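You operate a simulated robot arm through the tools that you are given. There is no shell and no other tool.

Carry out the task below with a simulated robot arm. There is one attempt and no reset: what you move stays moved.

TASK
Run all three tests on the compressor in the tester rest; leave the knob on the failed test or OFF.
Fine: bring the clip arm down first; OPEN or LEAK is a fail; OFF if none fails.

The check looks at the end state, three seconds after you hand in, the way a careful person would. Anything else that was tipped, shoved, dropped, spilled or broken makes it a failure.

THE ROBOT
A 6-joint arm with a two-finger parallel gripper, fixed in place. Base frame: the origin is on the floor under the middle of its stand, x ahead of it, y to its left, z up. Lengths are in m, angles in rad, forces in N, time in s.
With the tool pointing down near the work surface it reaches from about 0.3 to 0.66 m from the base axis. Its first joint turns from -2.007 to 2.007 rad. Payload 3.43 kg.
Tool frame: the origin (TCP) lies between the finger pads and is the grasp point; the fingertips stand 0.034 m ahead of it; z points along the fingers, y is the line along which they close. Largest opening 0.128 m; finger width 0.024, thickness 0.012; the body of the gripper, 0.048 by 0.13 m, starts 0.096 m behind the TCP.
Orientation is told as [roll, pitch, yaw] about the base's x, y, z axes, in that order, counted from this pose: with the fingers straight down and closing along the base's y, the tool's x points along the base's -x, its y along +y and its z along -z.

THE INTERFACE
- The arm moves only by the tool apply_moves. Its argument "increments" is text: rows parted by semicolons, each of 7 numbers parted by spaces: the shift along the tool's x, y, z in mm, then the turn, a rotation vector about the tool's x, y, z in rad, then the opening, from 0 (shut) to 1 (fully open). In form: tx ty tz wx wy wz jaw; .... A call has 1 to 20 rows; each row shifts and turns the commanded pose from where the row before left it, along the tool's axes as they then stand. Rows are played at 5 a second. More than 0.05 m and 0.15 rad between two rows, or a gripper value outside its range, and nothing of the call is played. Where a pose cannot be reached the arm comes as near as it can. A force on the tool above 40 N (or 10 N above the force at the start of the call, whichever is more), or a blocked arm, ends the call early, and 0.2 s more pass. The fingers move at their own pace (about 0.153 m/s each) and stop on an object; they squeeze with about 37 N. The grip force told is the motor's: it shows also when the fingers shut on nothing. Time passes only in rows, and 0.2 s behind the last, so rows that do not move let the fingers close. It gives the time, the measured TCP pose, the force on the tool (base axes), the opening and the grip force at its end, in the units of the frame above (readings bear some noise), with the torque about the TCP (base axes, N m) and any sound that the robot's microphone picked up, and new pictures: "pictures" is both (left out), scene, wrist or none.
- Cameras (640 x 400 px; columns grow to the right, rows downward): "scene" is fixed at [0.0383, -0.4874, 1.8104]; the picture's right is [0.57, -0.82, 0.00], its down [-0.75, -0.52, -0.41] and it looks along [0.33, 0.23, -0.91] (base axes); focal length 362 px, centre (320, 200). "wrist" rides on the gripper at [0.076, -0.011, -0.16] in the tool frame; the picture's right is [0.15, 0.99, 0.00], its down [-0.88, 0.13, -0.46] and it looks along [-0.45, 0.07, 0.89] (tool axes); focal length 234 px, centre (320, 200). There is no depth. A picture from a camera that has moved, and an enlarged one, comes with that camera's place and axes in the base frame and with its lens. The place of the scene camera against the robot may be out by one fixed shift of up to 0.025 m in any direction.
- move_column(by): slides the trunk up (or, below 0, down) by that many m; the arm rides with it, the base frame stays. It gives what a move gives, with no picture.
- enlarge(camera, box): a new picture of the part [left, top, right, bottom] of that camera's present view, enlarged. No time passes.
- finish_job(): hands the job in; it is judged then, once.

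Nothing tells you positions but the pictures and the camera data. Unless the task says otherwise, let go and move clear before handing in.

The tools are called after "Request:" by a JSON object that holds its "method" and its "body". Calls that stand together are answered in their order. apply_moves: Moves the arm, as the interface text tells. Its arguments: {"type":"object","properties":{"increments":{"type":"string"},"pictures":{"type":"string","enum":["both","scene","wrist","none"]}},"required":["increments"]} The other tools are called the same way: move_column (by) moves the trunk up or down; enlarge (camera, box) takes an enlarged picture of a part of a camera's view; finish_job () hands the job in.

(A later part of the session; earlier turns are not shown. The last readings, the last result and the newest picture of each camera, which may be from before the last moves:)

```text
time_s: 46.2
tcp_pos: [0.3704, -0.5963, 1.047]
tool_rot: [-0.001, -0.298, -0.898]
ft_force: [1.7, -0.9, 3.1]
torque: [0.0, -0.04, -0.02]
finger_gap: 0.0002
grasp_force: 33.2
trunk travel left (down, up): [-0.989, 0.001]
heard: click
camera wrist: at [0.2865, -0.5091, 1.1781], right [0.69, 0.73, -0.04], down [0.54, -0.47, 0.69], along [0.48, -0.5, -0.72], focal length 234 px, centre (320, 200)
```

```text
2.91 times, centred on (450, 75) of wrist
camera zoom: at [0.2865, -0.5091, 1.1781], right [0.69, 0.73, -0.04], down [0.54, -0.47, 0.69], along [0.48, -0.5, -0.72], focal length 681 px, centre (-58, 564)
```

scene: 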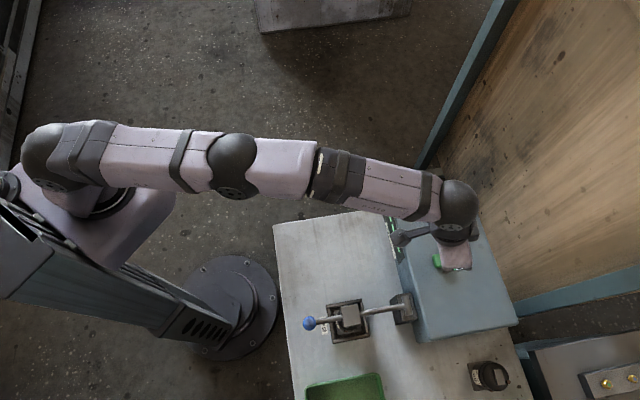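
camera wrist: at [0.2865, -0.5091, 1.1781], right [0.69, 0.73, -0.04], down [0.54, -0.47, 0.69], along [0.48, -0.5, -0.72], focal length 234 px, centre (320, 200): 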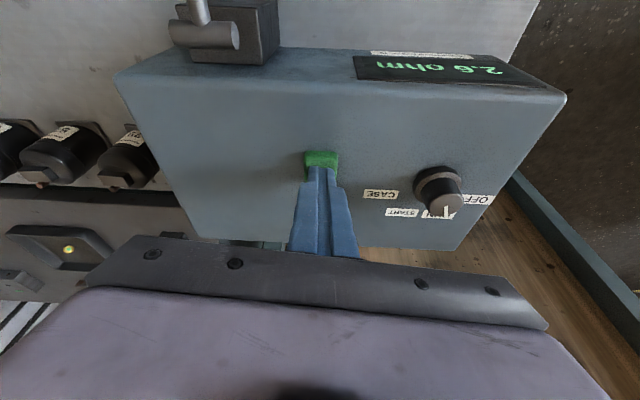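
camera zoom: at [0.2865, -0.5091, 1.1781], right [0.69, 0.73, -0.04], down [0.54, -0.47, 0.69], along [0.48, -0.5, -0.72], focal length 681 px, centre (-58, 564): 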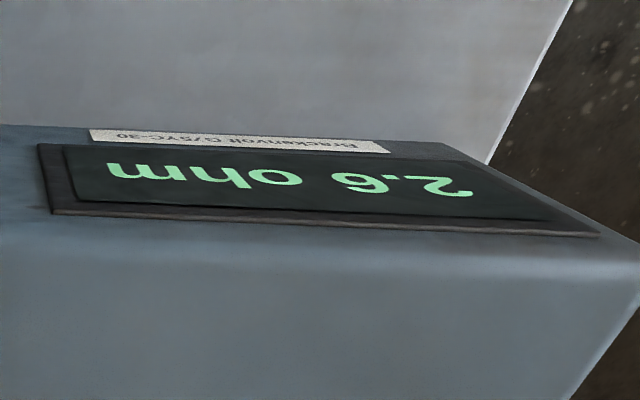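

RUN reads 2.6 ohm, which is a pass. I'll lift off the button and move back to the knob for the START setting.

Request:
{"method": "apply_moves", "body": {"increments": "-8.9 0 -28.7 0 0 0 0; -8.9 0 -28.7 0 0 0 0; 0 0 0 -0.0426 0 -0.1376 0.3; 0 0 0 -0.0426 0 -0.1376 0.5; 0 0 0 -0.0426 0 -0.1376 0.5; -8.2 32.6 0 0 0 0 0.5; -8.2 32.6 0 0 0 0 0.5; -8.2 32.6 0 0 0 0 0.5; 0 0 11 0 0 0 0.5; 0 0 0 0 0 0 0.5"}}

Request:
{"method": "enlarge", "body": {"camera": "wrist", "box": [230, 100, 410, 250]}}

```text
time_s: 48.5
tcp_pos: [0.4497, -0.5404, 1.1071]
tool_rot: [0.0, -0.296, -0.468]
ft_force: [0.1, 1.0, 0.3]
torque: [-0.02, 0.04, -0.03]
finger_gap: 0.064
grasp_force: 0.1
out of reach, approached as far as the arm can: row 4, 5, 6, 7, 8
trunk travel left (down, up): [-0.989, 0.001]
camera wrist: at [0.3371, -0.4961, 1.239], right [0.32, 0.95, -0.04], down [0.69, -0.2, 0.69], along [0.65, -0.25, -0.72], focal length 234 px, centre (320, 200)
```

scene: 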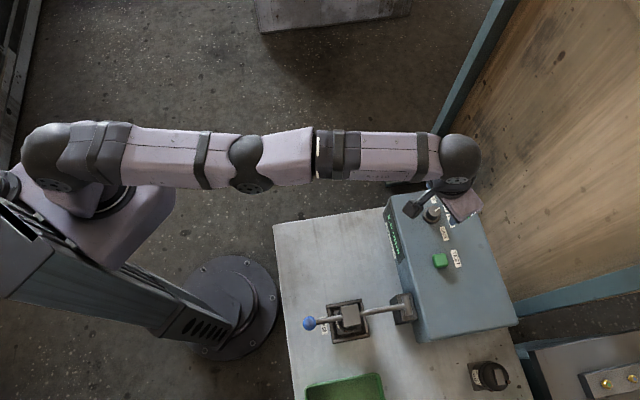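
wrist: 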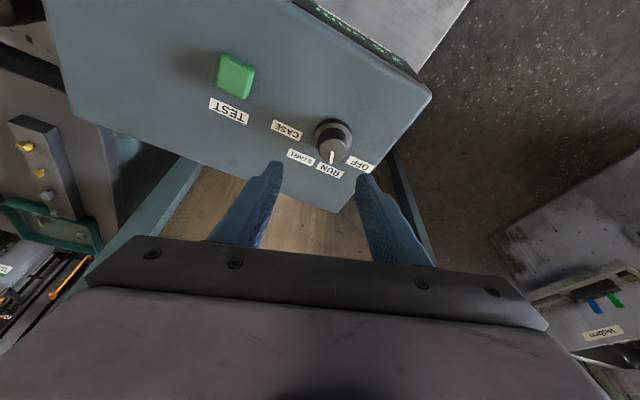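

```text
2.67 times, centred on (320, 175) of wrist
camera zoom: at [0.3371, -0.4961, 1.239], right [0.32, 0.95, -0.04], down [0.69, -0.2, 0.69], along [0.65, -0.25, -0.72], focal length 624 px, centre (320, 267)
```

zoom: 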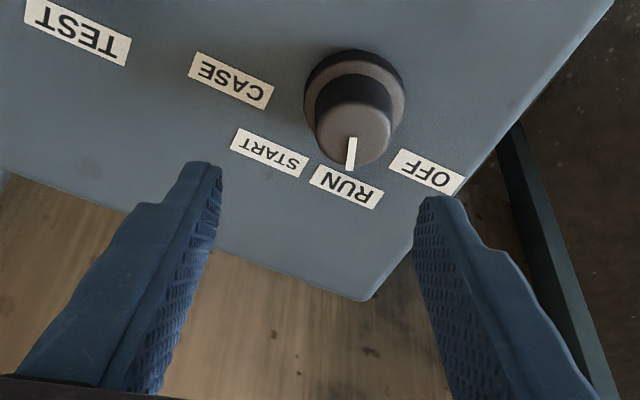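

The arm hit its reach limit at the high offset heading, so I'm about 12 mm off sideways. I'll correct that and come down onto the knob at the grip pose that worked before.

Request:
{"method": "apply_moves", "body": {"increments": "10 12 0 0 0 0 0.5; 9 0 15 0 0 0 0.5; 0 0 20 0 0 0 0.5; 0 0 0 0 0 0 0.5"}}

Request:
{"method": "enlarge", "body": {"camera": "wrist", "box": [230, 100, 410, 250]}}

```text
time_s: 49.5
tcp_pos: [0.4571, -0.5388, 1.0682]
tool_rot: [0.001, -0.299, -0.469]
ft_force: [0.3, -0.4, -0.5]
torque: [-0.01, 0.0, -0.04]
finger_gap: 0.0639
grasp_force: 0.0
out of reach, approached as far as the arm can: row 1, 2
trunk travel left (down, up): [-0.989, 0.001]
camera wrist: at [0.3448, -0.4942, 1.1992], right [0.32, 0.95, -0.04], down [0.69, -0.2, 0.69], along [0.65, -0.25, -0.72], focal length 234 px, centre (320, 200)
```

scene: 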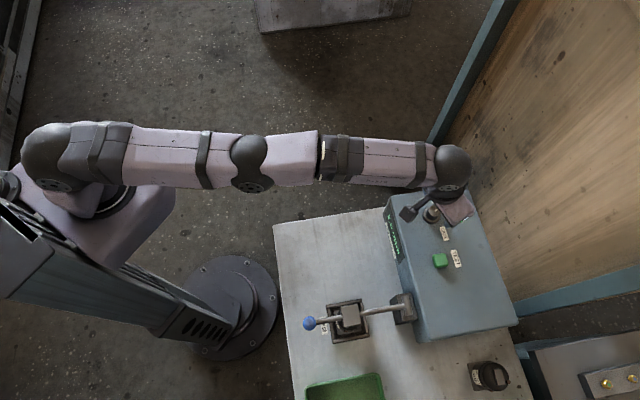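
wrist: 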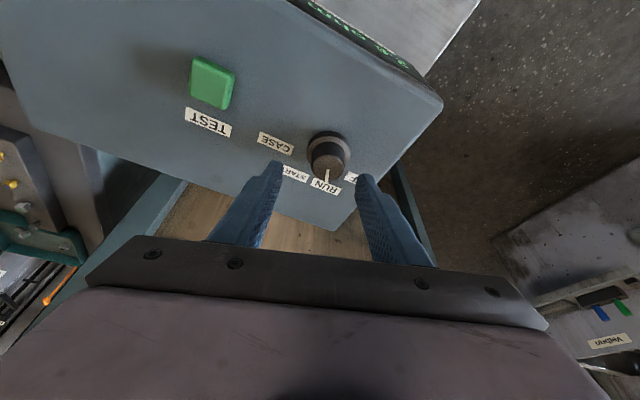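

```text
2.67 times, centred on (320, 175) of wrist
camera zoom: at [0.3448, -0.4942, 1.1992], right [0.32, 0.95, -0.04], down [0.69, -0.2, 0.69], along [0.65, -0.25, -0.72], focal length 624 px, centre (320, 267)
```

zoom: 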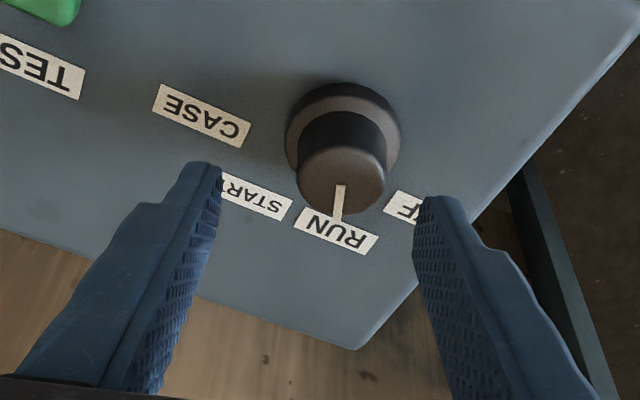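

Request:
{"method": "apply_moves", "body": {"increments": "6.5 7.4 0 0 0 0 0.5; 6.5 0 0 0 0 0 0.5; 0 0 0 0 0 0 0.5"}}

Request:
{"method": "enlarge", "body": {"camera": "wrist", "box": [230, 100, 410, 250]}}

```text
time_s: 50.2
tcp_pos: [0.4553, -0.5356, 1.0641]
tool_rot: [0.002, -0.296, -0.467]
ft_force: [-0.1, -0.3, -0.2]
torque: [0.01, 0.04, 0.01]
finger_gap: 0.0639
grasp_force: 0.0
out of reach, approached as far as the arm can: row 1, 2
trunk travel left (down, up): [-0.989, 0.001]
camera wrist: at [0.3434, -0.4915, 1.195], right [0.32, 0.95, -0.04], down [0.69, -0.2, 0.69], along [0.65, -0.25, -0.72], focal length 234 px, centre (320, 200)
```

scene: 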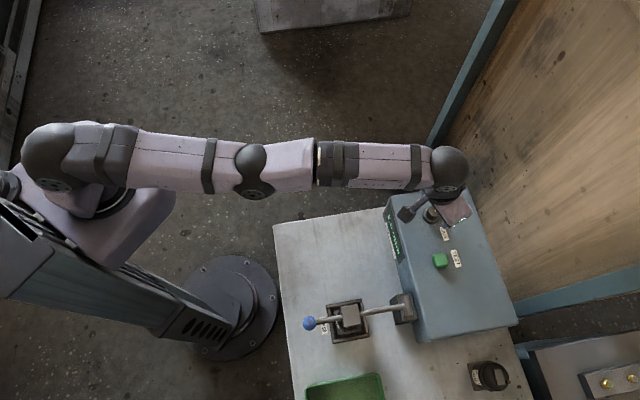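
wrist: 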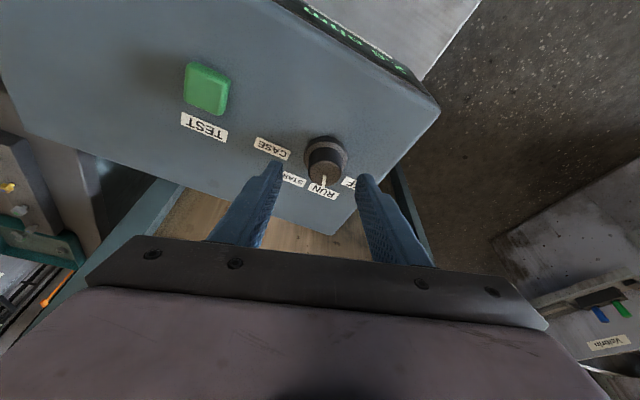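

```text
2.67 times, centred on (320, 175) of wrist
camera zoom: at [0.3434, -0.4915, 1.195], right [0.32, 0.95, -0.04], down [0.69, -0.2, 0.69], along [0.65, -0.25, -0.72], focal length 624 px, centre (320, 267)
```

zoom: 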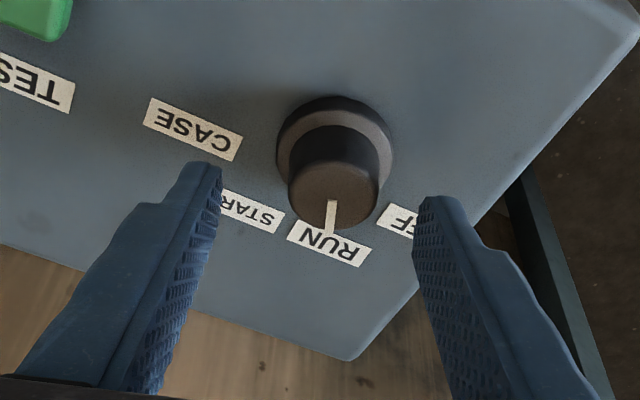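

The arm is near its stretched limit here and isn't following well. I'll lift off, pull back, and add more outward tilt for extra reach margin before re-approaching.

Request:
{"method": "apply_moves", "body": {"increments": "0 0 -25 0 0 0 0.5; 0 0 -30 0 0 0 0.5; 0 0 -30 0 0 0 0.5; 25 0 0 0 0 0 0.5; 25 0 0 0 0 0 0.5; 0 0 0 0 -0.13 0 0.5; 0 0 0 0 0 0 0.5"}}

```text
time_s: 51.9
tcp_pos: [0.4336, -0.5755, 1.1394]
tool_rot: [0.002, -0.426, -0.468]
ft_force: [0.9, 0.5, -0.6]
torque: [-0.05, 0.07, -0.03]
finger_gap: 0.0638
grasp_force: 0.1
out of reach, approached as far as the arm can: row 1, 2, 3, 4, 5, 6
trunk travel left (down, up): [-0.989, 0.001]
camera wrist: at [0.3062, -0.5244, 1.2545], right [0.33, 0.94, -0.06], down [0.61, -0.16, 0.78], along [0.73, -0.29, -0.62], focal length 234 px, centre (320, 200)
```

scene: 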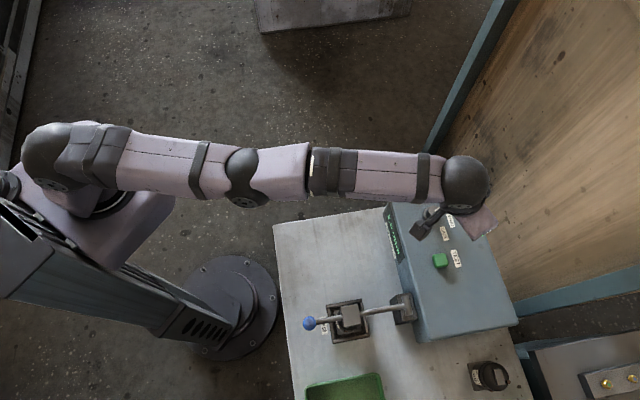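
wrist: 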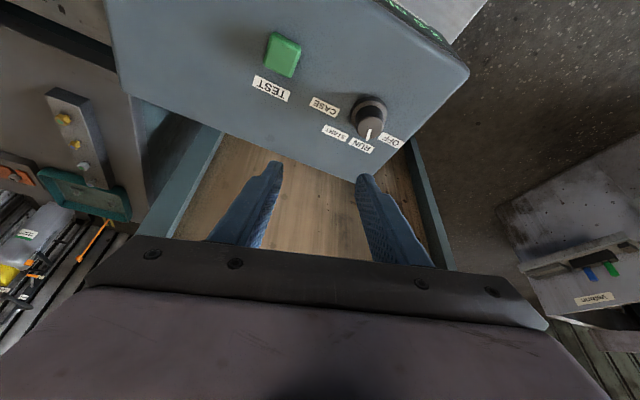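

The arm seems pinned against a wrist limit at this heading, not short of reach. I'll rotate the gripper back toward the arm's own direction to free it.

Request:
{"method": "apply_moves", "body": {"increments": "0 0 0 0.0541 0 0.1193 0.5; 0 0 0 0.0541 0 0.1193 0.5; 0 0 0 0.0541 0 0.1193 0.5; 0 0 0 0 0 0 0.5"}}

```text
time_s: 52.9
tcp_pos: [0.4399, -0.5878, 1.1412]
tool_rot: [0.003, -0.426, -0.861]
ft_force: [-0.2, 0.7, -0.1]
torque: [0.01, -0.04, 0.01]
finger_gap: 0.0641
grasp_force: 0.1
out of reach, approached as far as the arm can: row 1, 2, 3
trunk travel left (down, up): [-0.989, 0.001]
camera wrist: at [0.3424, -0.4937, 1.2563], right [0.66, 0.75, -0.06], down [0.5, -0.38, 0.78], along [0.56, -0.55, -0.62], focal length 234 px, centre (320, 200)
```

scene: 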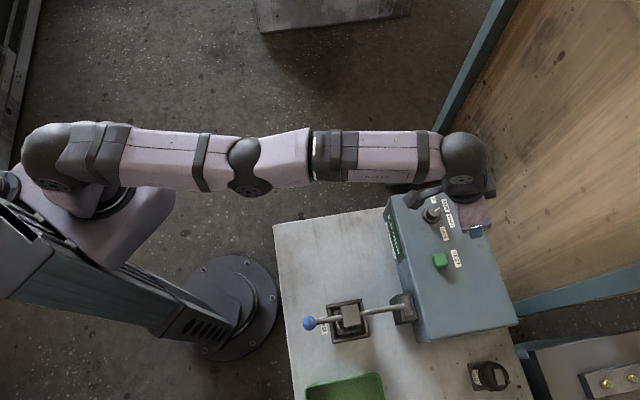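
wrist: 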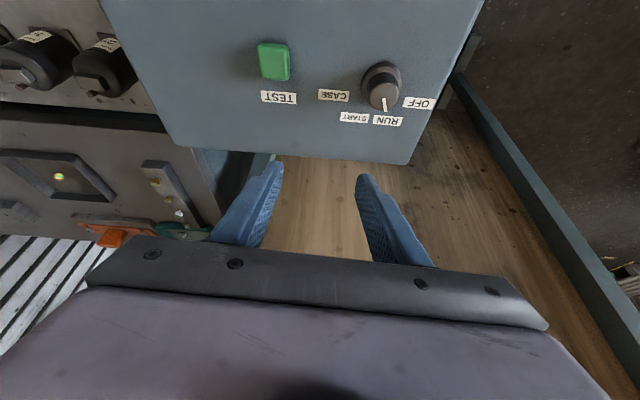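

The elbow has gone straight, so small inward moves aren't taking effect. I'll command larger inward steps at this safe height to bend it again, as worked earlier.

Request:
{"method": "apply_moves", "body": {"increments": "41 0 -18.6 0 0 0 0.5; 41 0 -18.6 0 0 0 0.5; 41 0 -18.6 0 0 0 0.5; 0 0 0 0 0 0 0.5"}}

```text
time_s: 53.9
tcp_pos: [0.4162, -0.6004, 1.156]
tool_rot: [0.001, -0.427, -0.861]
ft_force: [-0.3, 0.1, 0.4]
torque: [0.0, 0.0, 0.0]
finger_gap: 0.0639
grasp_force: 0.0
out of reach, approached as far as the arm can: row 1, 2, 3
trunk travel left (down, up): [-0.989, 0.001]
camera wrist: at [0.3188, -0.5056, 1.2713], right [0.66, 0.75, -0.06], down [0.5, -0.38, 0.78], along [0.56, -0.55, -0.62], focal length 234 px, centre (320, 200)
```

scene: 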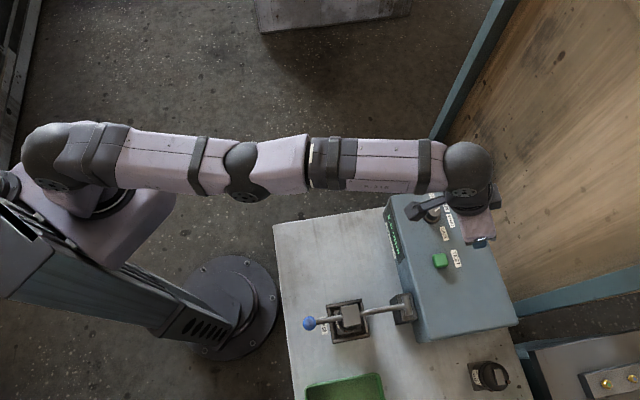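
wrist: 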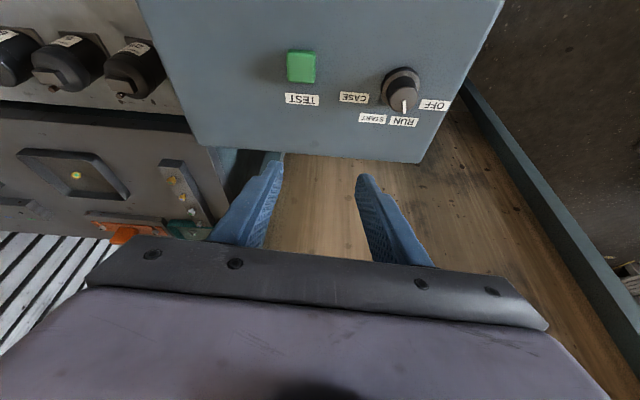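

Upward and inward commands don't bend the elbow, but a short downward move should. There's about 0.1 m of clearance above the box here, so I'll go down 30 mm and then pull inward.

Request:
{"method": "apply_moves", "body": {"increments": "6.2 0 13.7 0 0 0 0.5; 6.2 0 13.7 0 0 0 0.5; 27 0 -12 0 0 0 0.5; 36 0 -16.5 0 0 0 0.5; 0 0 0 0 0 0 0.5"}}

```text
time_s: 55.0
tcp_pos: [0.4095, -0.6063, 1.1303]
tool_rot: [0.003, -0.426, -0.861]
ft_force: [0.0, 0.3, 0.0]
torque: [0.0, 0.0, 0.0]
finger_gap: 0.0639
grasp_force: 0.1
out of reach, approached as far as the arm can: row 3, 4
trunk travel left (down, up): [-0.989, 0.001]
camera wrist: at [0.3128, -0.5119, 1.2458], right [0.66, 0.75, -0.06], down [0.5, -0.38, 0.78], along [0.56, -0.55, -0.62], focal length 234 px, centre (320, 200)
```

scene: 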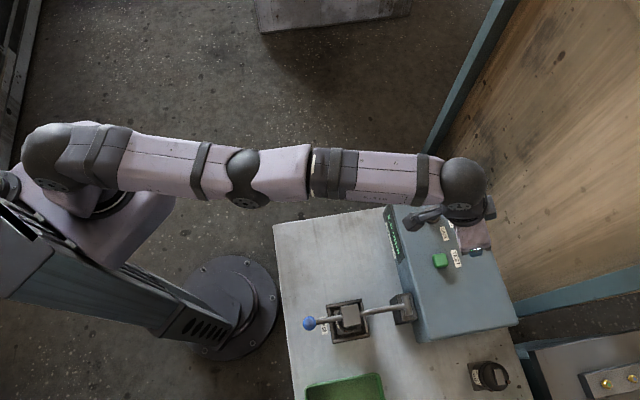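
wrist: 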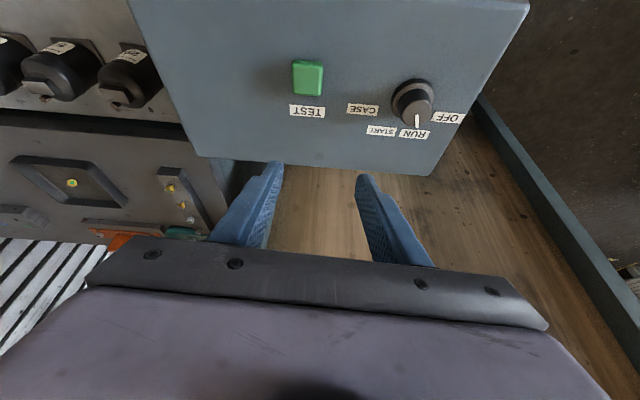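

Comparing pictures, the elbow has flipped just past straight to below the shoulder–wrist line, so inward motion is blocked by its joint limit. I need to stretch fully out and press down a little to bring it back over. The wooden board is about 0.25 m further away and the box top well below, so there's room.

Request:
{"method": "apply_moves", "body": {"increments": "-13.7 0 6.2 0 0 0 0.5; -9.6 0 20 0 0 0 0.5; 6.2 0 13.7 0 0 0 0.5; 18.3 0 -8.2 0 0 0 0.5; 18.3 0 -8.2 0 0 0 0.5; 0 0 0 0 0 0 0.5"}}

```text
time_s: 56.5
tcp_pos: [0.4089, -0.6088, 1.1005]
tool_rot: [0.003, -0.426, -0.858]
ft_force: [0.0, -0.5, -0.4]
torque: [-0.01, 0.01, -0.03]
finger_gap: 0.064
grasp_force: 0.1
out of reach, approached as far as the arm can: row 1, 2, 4, 5
trunk travel left (down, up): [-0.989, 0.001]
camera wrist: at [0.3106, -0.515, 1.2151], right [0.66, 0.75, -0.06], down [0.5, -0.38, 0.78], along [0.56, -0.55, -0.62], focal length 234 px, centre (320, 200)
```

scene: 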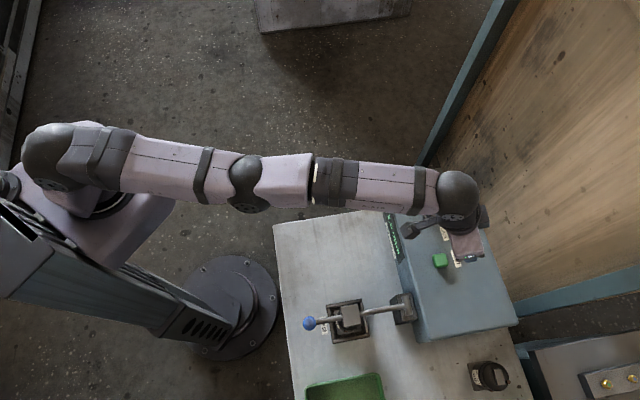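
wrist: 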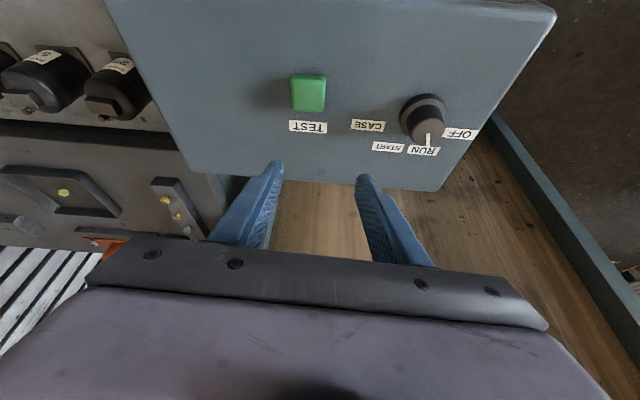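

The arm is exactly at the straight-elbow singularity, and only sideways or down moves are accepted. I'll swing sideways past the right end of the box, about 30 mm above the knob top, to open space. There I can go far enough down to bend the elbow properly.

Request:
{"method": "apply_moves", "body": {"increments": "0 40 0 0 0 0 0.5; 0 40 0 0 0 0 0.5; 0 40 0 0 0 0 0.5; 0 40 0 0 0 0 0.5; 0 40 0 0 0 0 0.5; 0 0 0 0 0 0 0.5"}}

```text
time_s: 57.9
tcp_pos: [0.5669, -0.4926, 1.1017]
tool_rot: [0.002, -0.428, -0.863]
ft_force: [0.0, -0.8, 0.2]
torque: [-0.01, -0.01, 0.03]
finger_gap: 0.0639
grasp_force: 0.0
out of reach, approached as far as the arm can: row 1, 2
trunk travel left (down, up): [-0.989, 0.001]
camera wrist: at [0.469, -0.3977, 1.2174], right [0.66, 0.75, -0.06], down [0.5, -0.38, 0.78], along [0.56, -0.55, -0.62], focal length 234 px, centre (320, 200)
```

scene: 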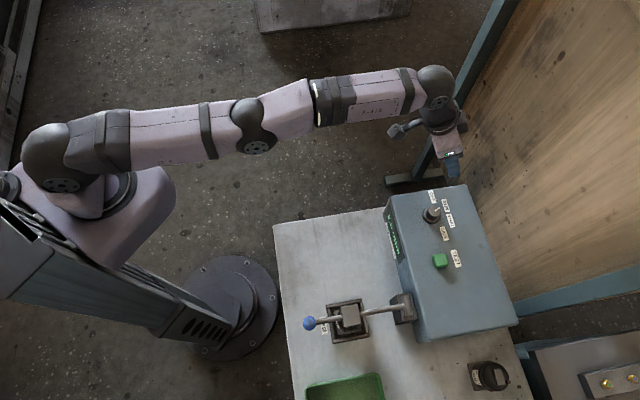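
wrist: 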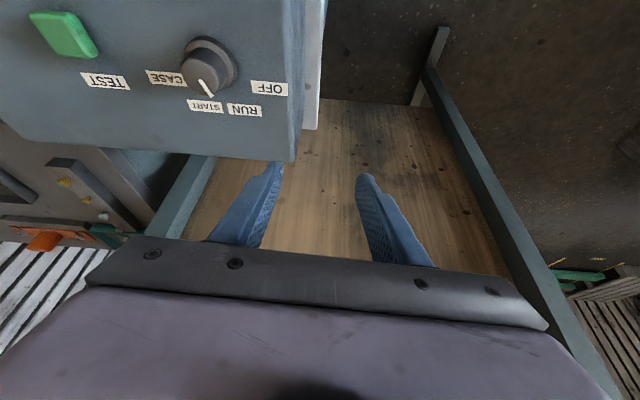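

The gripper is nearly clear of the box's right end. I'll swing a bit more about the base axis, keeping the arm shape, so nothing is below the gripper.

Request:
{"method": "apply_moves", "body": {"increments": "4.7 34.6 -2.1 -0.0194 0 -0.0428 0.5; 4.7 34.6 -2.1 -0.0194 0 -0.0428 0.5; 4.7 34.6 -2.1 -0.0194 0 -0.0428 0.5; 0 0 0 0 0 0 0.5"}}

```text
time_s: 58.9
tcp_pos: [0.6339, -0.4094, 1.1033]
tool_rot: [0.0, -0.426, -0.721]
ft_force: [0.0, -0.1, 0.1]
torque: [0.0, -0.02, 0.05]
finger_gap: 0.0638
grasp_force: 0.2
trunk travel left (down, up): [-0.989, 0.001]
camera wrist: at [0.5235, -0.3279, 1.2182], right [0.55, 0.83, -0.06], down [0.55, -0.31, 0.78], along [0.63, -0.46, -0.62], focal length 234 px, centre (320, 200)
```

scene: 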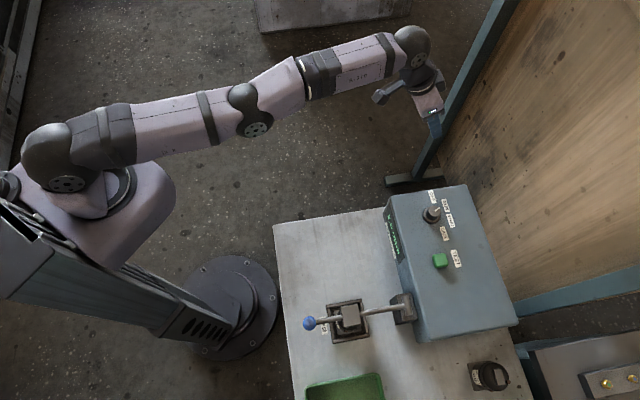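
wrist: 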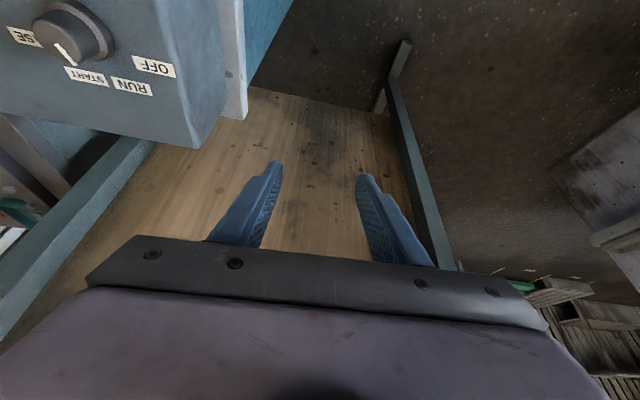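

This is clear of the box and bench, with the board still about 0.25 m away. I'll go down 90 mm here and then pull inward and check whether the elbow bends.

Request:
{"method": "apply_moves", "body": {"increments": "18.6 0 41 0 0 0 0.5; 18.6 0 41 0 0 0 0.5; 0 0 0 0 0 0 0.5"}}

```text
time_s: 59.6
tcp_pos: [0.6332, -0.4077, 1.0106]
tool_rot: [0.003, -0.427, -0.719]
ft_force: [-0.6, 0.1, 0.2]
torque: [0.0, -0.01, -0.01]
finger_gap: 0.0639
grasp_force: 0.0
trunk travel left (down, up): [-0.989, 0.001]
camera wrist: at [0.5224, -0.3276, 1.1256], right [0.55, 0.83, -0.06], down [0.55, -0.31, 0.78], along [0.63, -0.46, -0.62], focal length 234 px, centre (320, 200)
```

scene: 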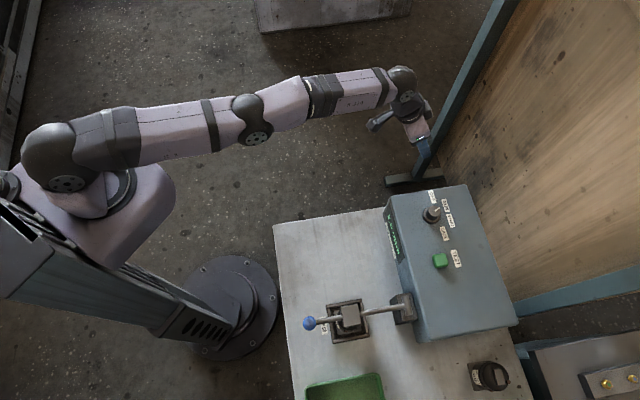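
wrist: 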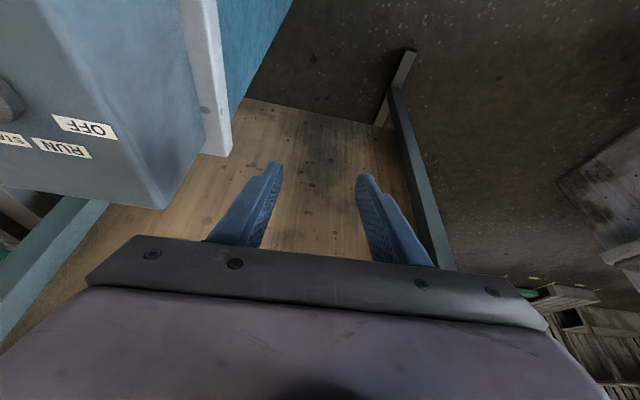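

Request:
{"method": "apply_moves", "body": {"increments": "32 0 -14.5 0 0 0 0.5; 32 0 -14.5 0 0 0 0.5; 0 0 0 0 0 0 0.5"}}

```text
time_s: 60.5
tcp_pos: [0.6335, -0.4005, 1.0053]
tool_rot: [0.002, -0.425, -0.722]
ft_force: [-1.1, 0.8, -0.3]
torque: [0.0, 0.03, 0.02]
finger_gap: 0.0637
grasp_force: 0.0
out of reach, approached as far as the arm can: row 1, 2
trunk travel left (down, up): [-0.989, 0.001]
camera wrist: at [0.5235, -0.3201, 1.1201], right [0.55, 0.83, -0.06], down [0.55, -0.31, 0.78], along [0.63, -0.46, -0.62], focal length 234 px, centre (320, 200)
```

scene: 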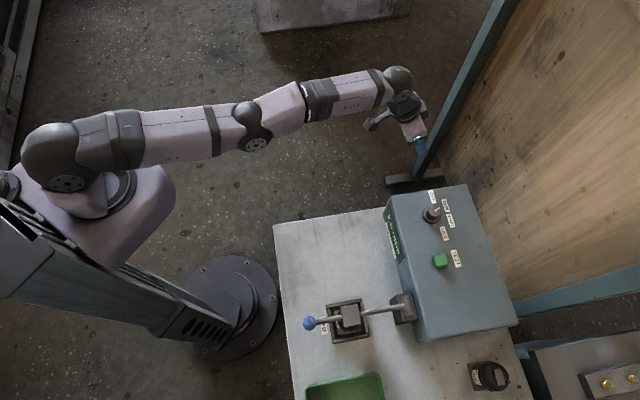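
wrist: 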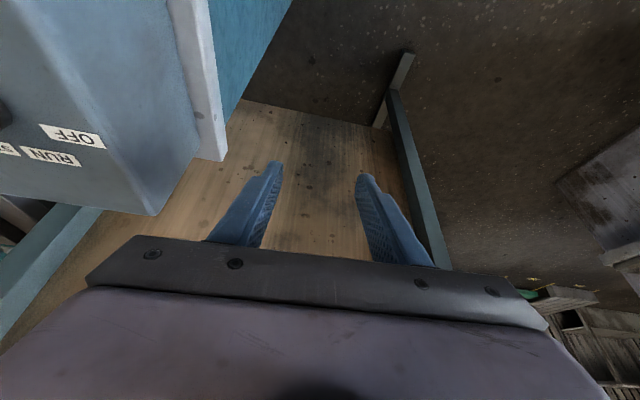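

Inward moves are still refused, so the elbow is exactly straight. A combined down-and-slightly-inward motion should bend it upward, and there is free space below here, so I'll try that.

Request:
{"method": "apply_moves", "body": {"increments": "30.2 0 30.2 0 0 0 0.5; 30.2 0 30.2 0 0 0 0.5; 30.2 0 30.2 0 0 0 0.5; 0 0 0 0 0 0 0.5"}}

```text
time_s: 61.5
tcp_pos: [0.6127, -0.3775, 0.8824]
tool_rot: [0.001, -0.425, -0.722]
ft_force: [-0.9, 0.1, -0.6]
torque: [0.01, -0.03, -0.02]
finger_gap: 0.0639
grasp_force: 0.1
out of reach, approached as far as the arm can: row 1, 2
trunk travel left (down, up): [-0.989, 0.001]
camera wrist: at [0.5032, -0.2978, 0.9966], right [0.55, 0.83, -0.06], down [0.55, -0.31, 0.78], along [0.63, -0.46, -0.62], focal length 234 px, centre (320, 200)
```

scene: 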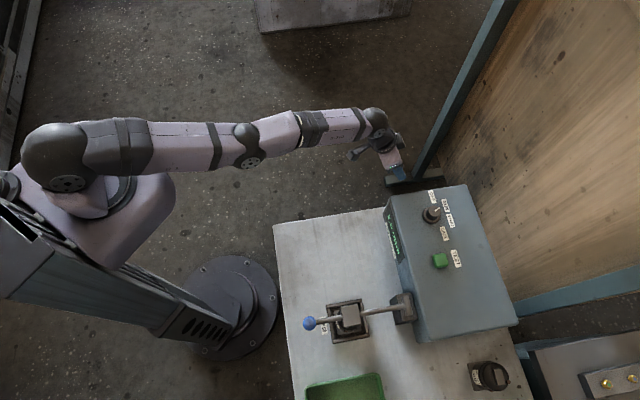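
wrist: 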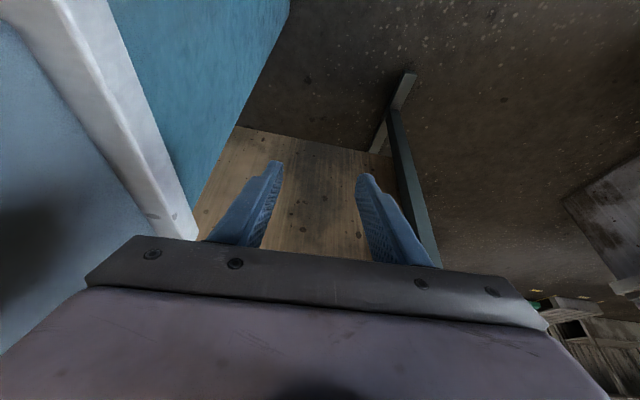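

The last row went through, so the elbow may be bending. I'll test a level inward move here, with the gripper about 6 cm clear of the bench end.

Request:
{"method": "apply_moves", "body": {"increments": "27 0 -12 0 0 0 0.5; 27 0 -12 0 0 0 0.5; 0 0 0 0 0 0 0.5"}}

```text
time_s: 62.2
tcp_pos: [0.5696, -0.3384, 0.8846]
tool_rot: [0.003, -0.432, -0.721]
ft_force: [0.4, -0.6, 0.0]
torque: [0.03, 0.02, -0.02]
finger_gap: 0.0639
grasp_force: 0.1
out of reach, approached as far as the arm can: row 1
trunk travel left (down, up): [-0.989, 0.001]
camera wrist: at [0.4583, -0.2586, 0.9976], right [0.55, 0.83, -0.06], down [0.54, -0.3, 0.78], along [0.63, -0.46, -0.62], focal length 234 px, centre (320, 200)
```

scene: 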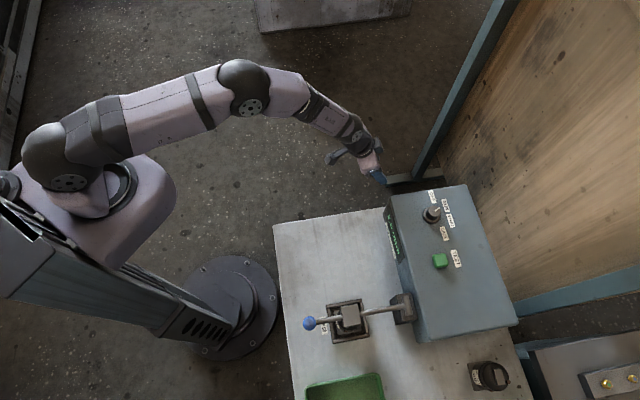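
wrist: 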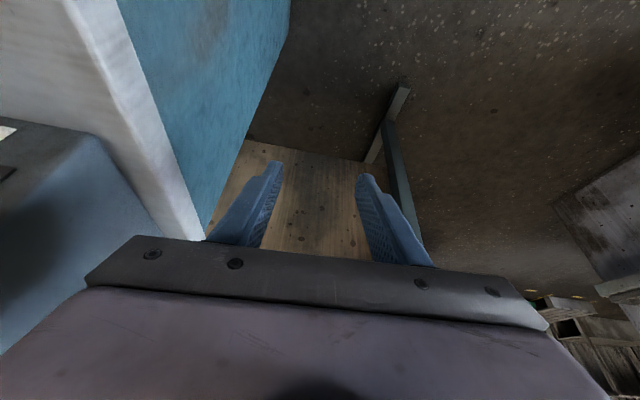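

The elbow is properly up again. From now on I'll keep the larger tilt, which gives a good reach margin. I'll rise straight up and set the heading for the next knob turn.

Request:
{"method": "apply_moves", "body": {"increments": "-18.8 0 -40.9 0 0 0 0.5; -18.8 0 -40.9 0 0 0 0.5; -18.8 0 -40.9 0 0 0 0.5; -18.8 0 -40.9 0 0 0 0.5; -18.8 0 -40.9 0 0 0 0.5; -18.8 0 -40.9 0 0 0 0.5; 0 0 0 -0.0534 0 -0.1158 0.5; 0 0 0 -0.0534 0 -0.1158 0.5; 0 0 0 0 0 0 0.5"}}

```text
time_s: 64.2
tcp_pos: [0.5661, -0.3404, 1.1539]
tool_rot: [0.002, -0.427, -0.463]
ft_force: [-0.2, 0.1, 0.6]
torque: [0.0, -0.03, 0.01]
finger_gap: 0.064
grasp_force: 0.0
trunk travel left (down, up): [-0.989, 0.001]
camera wrist: at [0.4397, -0.2893, 1.2675], right [0.32, 0.94, -0.06], down [0.6, -0.16, 0.78], along [0.73, -0.29, -0.62], focal length 234 px, centre (320, 200)
```

scene: 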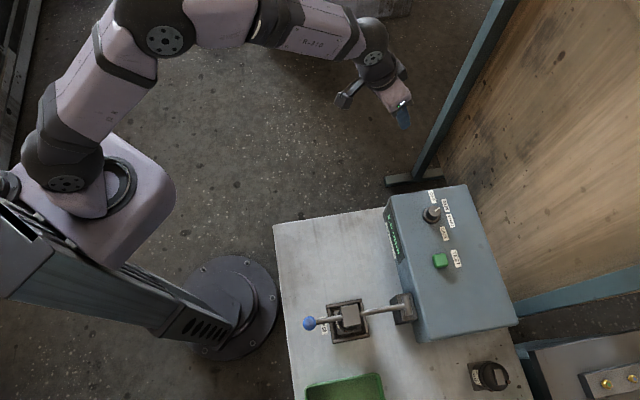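
wrist: 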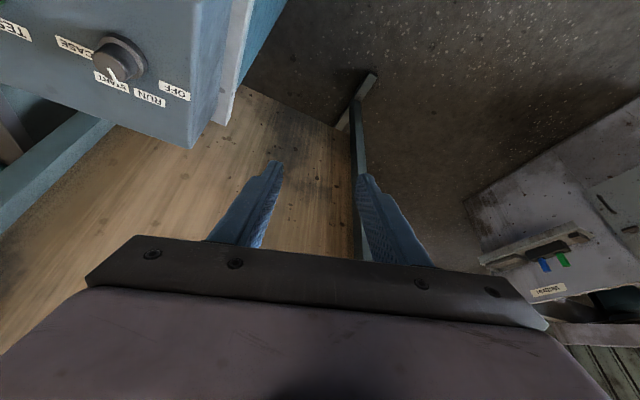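

Request:
{"method": "apply_moves", "body": {"increments": "12.4 -43.8 0 0 0 0 0.5; 12.4 -43.8 0 0 0 0 0.5; 12.4 -43.8 0 0 0 0 0.5; 12.4 -43.8 0 0 0 0 0.5; 12.4 -43.8 0 0 0 0 0.5; 0 0 10 0 0 0 0.5; 0 0 0 0 0 0 0.5"}}

Request:
{"method": "enlarge", "body": {"camera": "wrist", "box": [230, 60, 410, 250]}}

```text
time_s: 65.8
tcp_pos: [0.4202, -0.5113, 1.1167]
tool_rot: [0.003, -0.428, -0.467]
ft_force: [0.3, -0.1, 0.9]
torque: [0.01, 0.02, 0.0]
finger_gap: 0.0642
grasp_force: 0.1
trunk travel left (down, up): [-0.989, 0.001]
camera wrist: at [0.2928, -0.4607, 1.2307], right [0.32, 0.94, -0.06], down [0.6, -0.16, 0.78], along [0.73, -0.29, -0.62], focal length 234 px, centre (320, 200)
```

scene: 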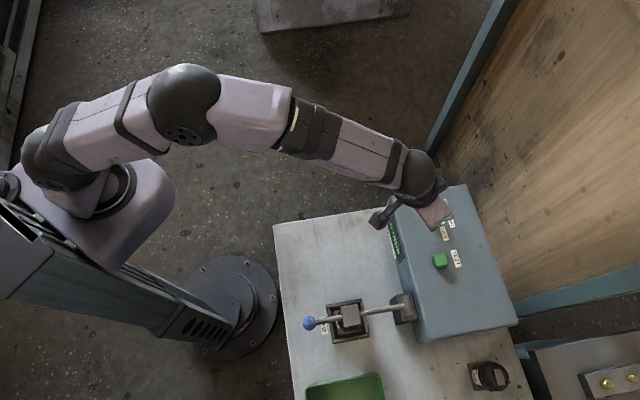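
wrist: 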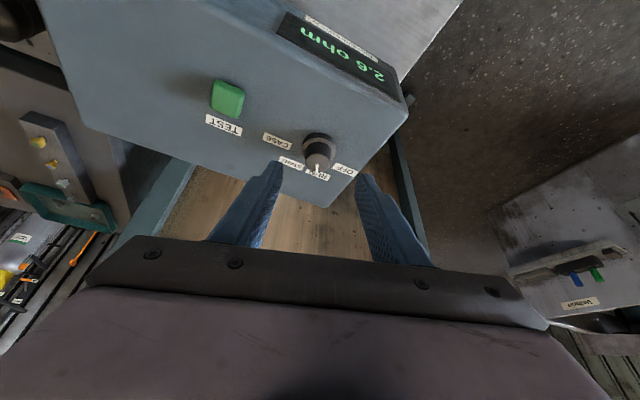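

```text
2.11 times, centred on (320, 155) of wrist
camera zoom: at [0.2928, -0.4607, 1.2307], right [0.32, 0.94, -0.06], down [0.6, -0.16, 0.78], along [0.73, -0.29, -0.62], focal length 493 px, centre (320, 295)
```

zoom: 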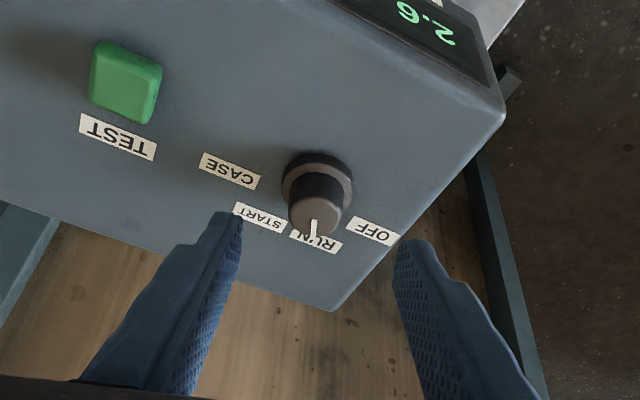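

Plenty of elbow bend now. The display still holds "2.6 ohm" and the knob is on RUN. I'll descend to the knob.

Request:
{"method": "apply_moves", "body": {"increments": "-1 0 30 0 0 0 0.5; -1 -1 28 0 0 0 0.5; 0 0 0 0 0 0 0.5", "pictures": "wrist"}}

Request:
{"method": "enlarge", "body": {"camera": "wrist", "box": [230, 100, 410, 250]}}

```text
time_s: 66.7
tcp_pos: [0.445, -0.5235, 1.0653]
tool_rot: [0.005, -0.428, -0.467]
ft_force: [0.5, 0.4, 0.4]
torque: [-0.01, 0.03, 0.01]
finger_gap: 0.064
grasp_force: 0.0
trunk travel left (down, up): [-0.989, 0.001]
camera wrist: at [0.3184, -0.4736, 1.1796], right [0.32, 0.94, -0.06], down [0.6, -0.16, 0.78], along [0.73, -0.29, -0.62], focal length 234 px, centre (320, 200)
```

wrist: 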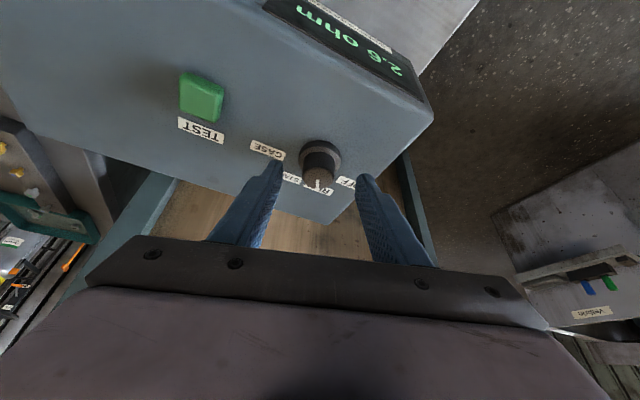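

```text
2.67 times, centred on (320, 175) of wrist
camera zoom: at [0.3184, -0.4736, 1.1796], right [0.32, 0.94, -0.06], down [0.6, -0.16, 0.78], along [0.73, -0.29, -0.62], focal length 624 px, centre (320, 267)
```

zoom: 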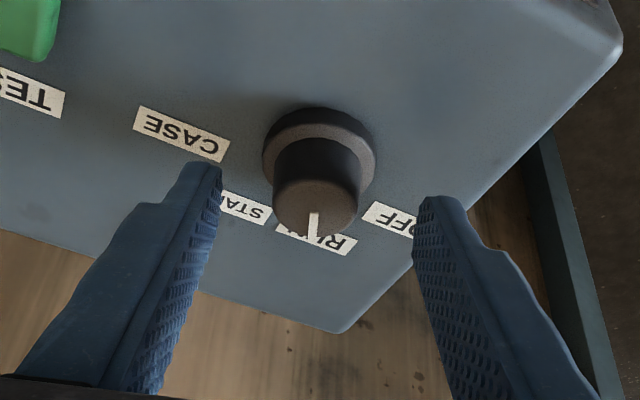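

Request:
{"method": "apply_moves", "body": {"increments": "1.5 -1 20 0 0 0 0.5; 0 0 0 0 0 0 0.5; 0 0 0 0 0 0 0.3; 0 0 0 0 0 0 0.1; 0 0 0 0 0 0 0.1; 0 0 0 0 0 0 0.1", "pictures": "wrist"}}

Request:
{"method": "enlarge", "body": {"camera": "wrist", "box": [230, 100, 410, 250]}}

```text
time_s: 68.0
tcp_pos: [0.4518, -0.5286, 1.047]
tool_rot: [0.005, -0.429, -0.467]
ft_force: [-0.1, 0.8, 0.3]
torque: [0.05, 0.08, 0.0]
finger_gap: 0.0307
grasp_force: 44.8
trunk travel left (down, up): [-0.989, 0.001]
camera wrist: at [0.3232, -0.4775, 1.1615], right [0.32, 0.94, -0.06], down [0.6, -0.16, 0.78], along [0.73, -0.29, -0.62], focal length 234 px, centre (320, 200)
```

wrist: 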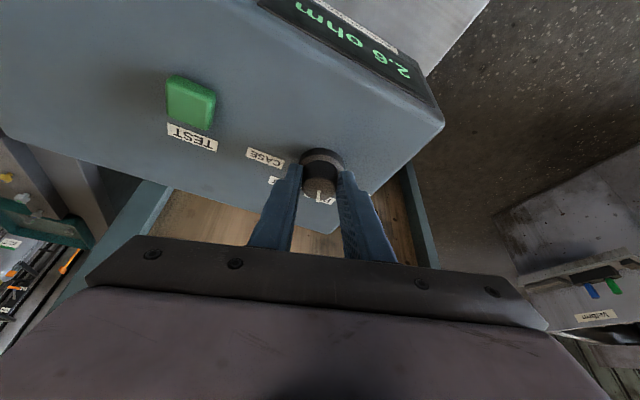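

```text
2.67 times, centred on (320, 175) of wrist
camera zoom: at [0.3232, -0.4775, 1.1615], right [0.32, 0.94, -0.06], down [0.6, -0.16, 0.78], along [0.73, -0.29, -0.62], focal length 624 px, centre (320, 267)
```

zoom: 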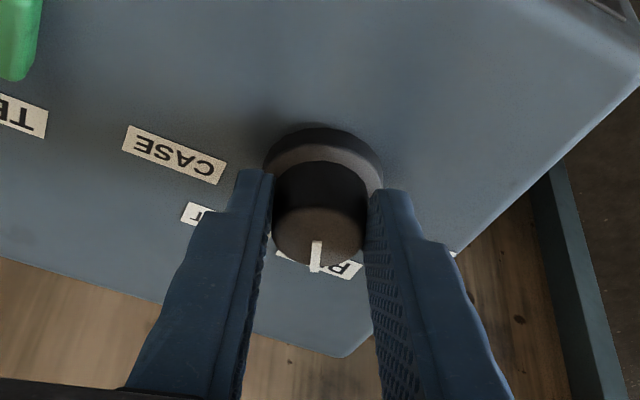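

Gripped again. Turning 45° clockwise to START.

Request:
{"method": "apply_moves", "body": {"increments": "0 1.5 0 0.0544 0 0.1192 0.1; 0 1.5 0 0.0544 0 0.1192 0.1; 0 1.5 0 0.0544 0 0.1192 0.1; 0 1.5 0 0.0544 0 0.1192 0.1; 0 1.5 0 0.0544 0 0.1192 0.1; 0 1.5 0 0.0544 0 0.1192 0.1; 0 0 0 0 0 0 0.1", "pictures": "wrist"}}

Request:
{"method": "enlarge", "body": {"camera": "wrist", "box": [230, 100, 410, 250]}}

```text
time_s: 69.7
tcp_pos: [0.4578, -0.5202, 1.0463]
tool_rot: [0.001, -0.43, -1.252]
ft_force: [9.0, 7.3, 6.3]
torque: [1.26, -0.05, 0.16]
finger_gap: 0.0307
grasp_force: 45.1
trunk travel left (down, up): [-0.989, 0.001]
camera wrist: at [0.4042, -0.3958, 1.1616], right [0.9, 0.44, -0.06], down [0.31, -0.54, 0.78], along [0.31, -0.72, -0.62], focal length 234 px, centre (320, 200)
```

wrist: 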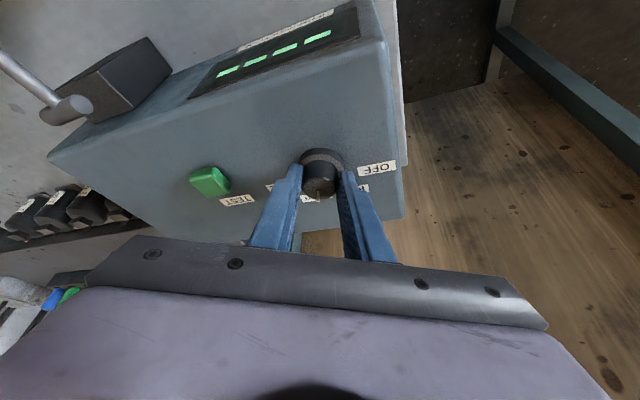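

```text
2.67 times, centred on (320, 175) of wrist
camera zoom: at [0.4042, -0.3958, 1.1616], right [0.9, 0.44, -0.06], down [0.31, -0.54, 0.78], along [0.31, -0.72, -0.62], focal length 624 px, centre (320, 267)
```

zoom: 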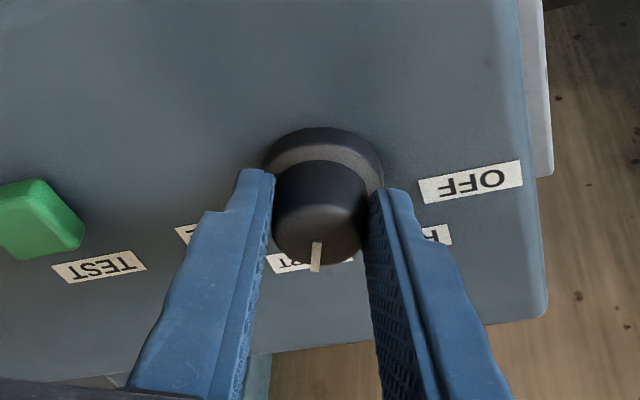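

The pointer has moved on one step and the display shows dashes again. I'll release, back off (negative along the tool axis this time), and confirm.

Request:
{"method": "apply_moves", "body": {"increments": "0 0 0 0 0 0 0.3; 0 0 0 0 0 0 0.5; 0 0 0 0 0 0 0.5; 0 0 -20 0 0 0 0.5; 0 0 -30 0 0 0 0.5; 0 0 -30 0 0 0 0.5; 0 0 0 0 0 0 0.5", "pictures": "wrist"}}

Request:
{"method": "enlarge", "body": {"camera": "wrist", "box": [200, 60, 440, 250]}}

```text
time_s: 71.2
tcp_pos: [0.4465, -0.4912, 1.1192]
tool_rot: [0.002, -0.427, -1.253]
ft_force: [-0.1, 0.0, 0.3]
torque: [-0.01, 0.02, -0.04]
finger_gap: 0.0642
grasp_force: 0.1
trunk travel left (down, up): [-0.989, 0.001]
camera wrist: at [0.392, -0.3673, 1.234], right [0.9, 0.44, -0.06], down [0.32, -0.54, 0.78], along [0.31, -0.72, -0.62], focal length 234 px, centre (320, 200)
```

wrist: 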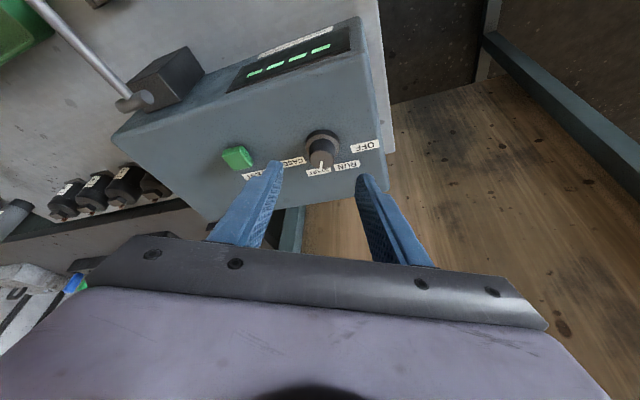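

```text
2.11 times, centred on (320, 155) of wrist
camera zoom: at [0.392, -0.3673, 1.234], right [0.9, 0.44, -0.06], down [0.32, -0.54, 0.78], along [0.31, -0.72, -0.62], focal length 493 px, centre (320, 295)
```

zoom: 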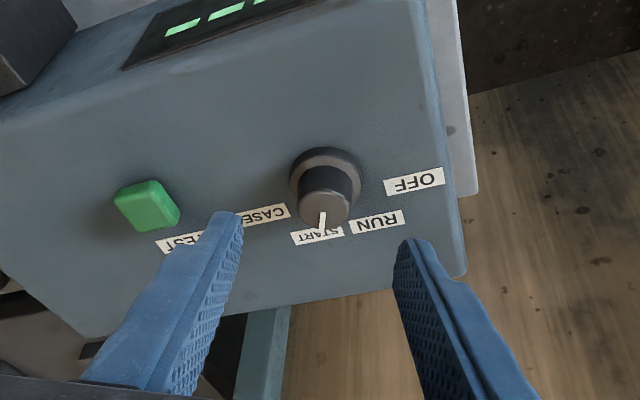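

START is set. Now to the TEST button again with the fingers closed.

Request:
{"method": "apply_moves", "body": {"increments": "0 0 0 -0.0487 0 -0.1071 0.3; 0 0 0 -0.0487 0 -0.1071 0.1; 0 0 0 -0.0487 0 -0.1071 0; -7.1 -41.7 0 0 0 0 0; -7.1 -41.7 0 0 0 0 0; -7.1 -41.7 0 0 0 0 0; 0 0 36 0 0 0 0; 8.3 0 18.2 0 0 0 0; 0 0 0 0 0 0 0", "pictures": "wrist"}}

Request:
{"method": "enlarge", "body": {"camera": "wrist", "box": [220, 80, 460, 260]}}

```text
time_s: 73.2
tcp_pos: [0.3663, -0.5973, 1.0739]
tool_rot: [0.002, -0.427, -0.899]
ft_force: [0.2, 0.7, 0.4]
torque: [0.01, 0.0, 0.04]
finger_gap: 0.0001
grasp_force: 33.4
trunk travel left (down, up): [-0.989, 0.001]
camera wrist: at [0.273, -0.4985, 1.1891], right [0.69, 0.72, -0.06], down [0.48, -0.4, 0.78], along [0.54, -0.57, -0.62], focal length 234 px, centre (320, 200)
```

wrist: 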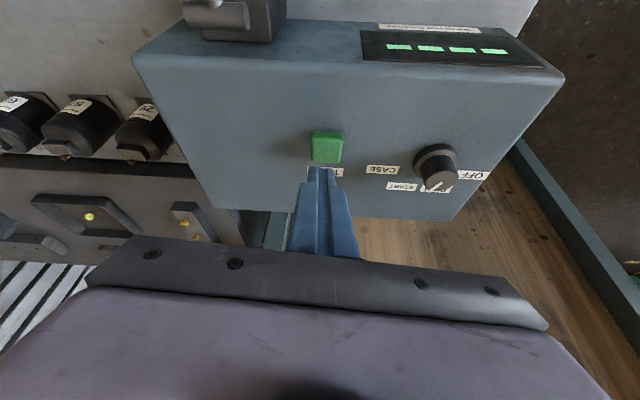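

```text
2.22 times, centred on (340, 170) of wrist
camera zoom: at [0.273, -0.4985, 1.1891], right [0.69, 0.72, -0.06], down [0.48, -0.4, 0.78], along [0.54, -0.57, -0.62], focal length 520 px, centre (276, 267)
```

zoom: 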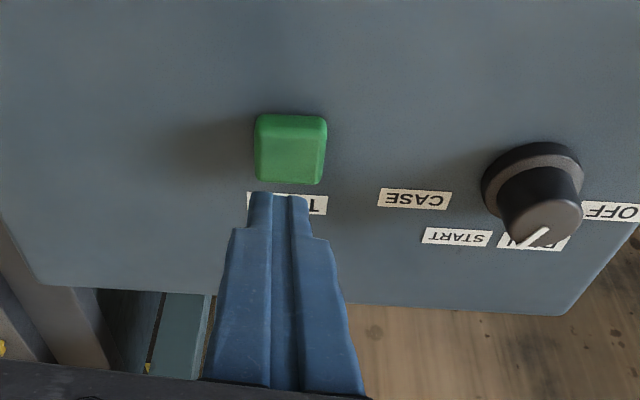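

Request:
{"method": "apply_moves", "body": {"increments": "4 4 10 0 0 0 0; 4.5 0 9.5 0 0 0 0; 0 0 0 0 0 0 0", "pictures": "wrist"}}

Request:
{"method": "enlarge", "body": {"camera": "wrist", "box": [220, 80, 460, 260]}}

```text
time_s: 74.0
tcp_pos: [0.3697, -0.5927, 1.0541]
tool_rot: [0.002, -0.427, -0.899]
ft_force: [0.3, 0.3, 0.4]
torque: [0.0, -0.01, 0.02]
finger_gap: 0.0001
grasp_force: 33.0
trunk travel left (down, up): [-0.989, 0.001]
camera wrist: at [0.2767, -0.4953, 1.1684], right [0.69, 0.72, -0.06], down [0.48, -0.4, 0.78], along [0.54, -0.57, -0.62], focal length 234 px, centre (320, 200)
```

wrist: 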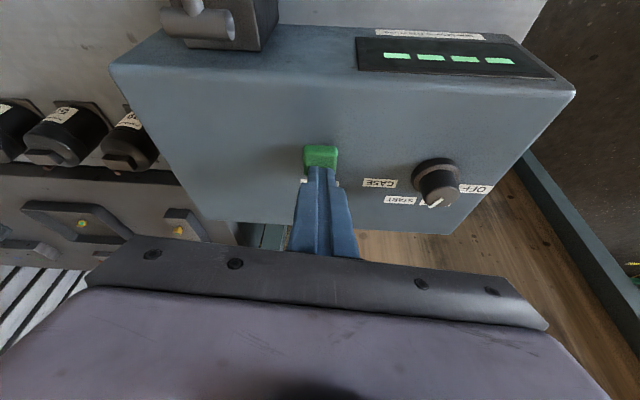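

```text
2.22 times, centred on (340, 170) of wrist
camera zoom: at [0.2767, -0.4953, 1.1684], right [0.69, 0.72, -0.06], down [0.48, -0.4, 0.78], along [0.54, -0.57, -0.62], focal length 520 px, centre (276, 267)
```

zoom: 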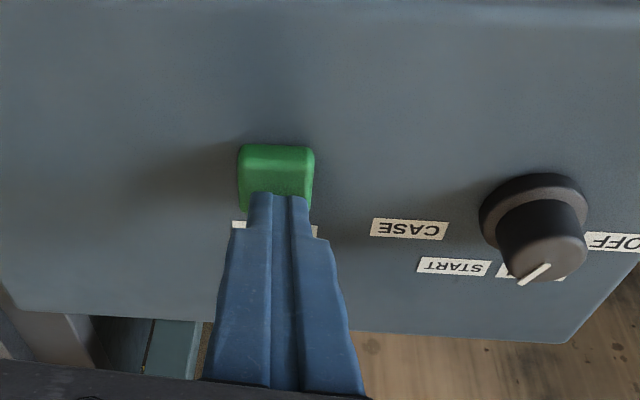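

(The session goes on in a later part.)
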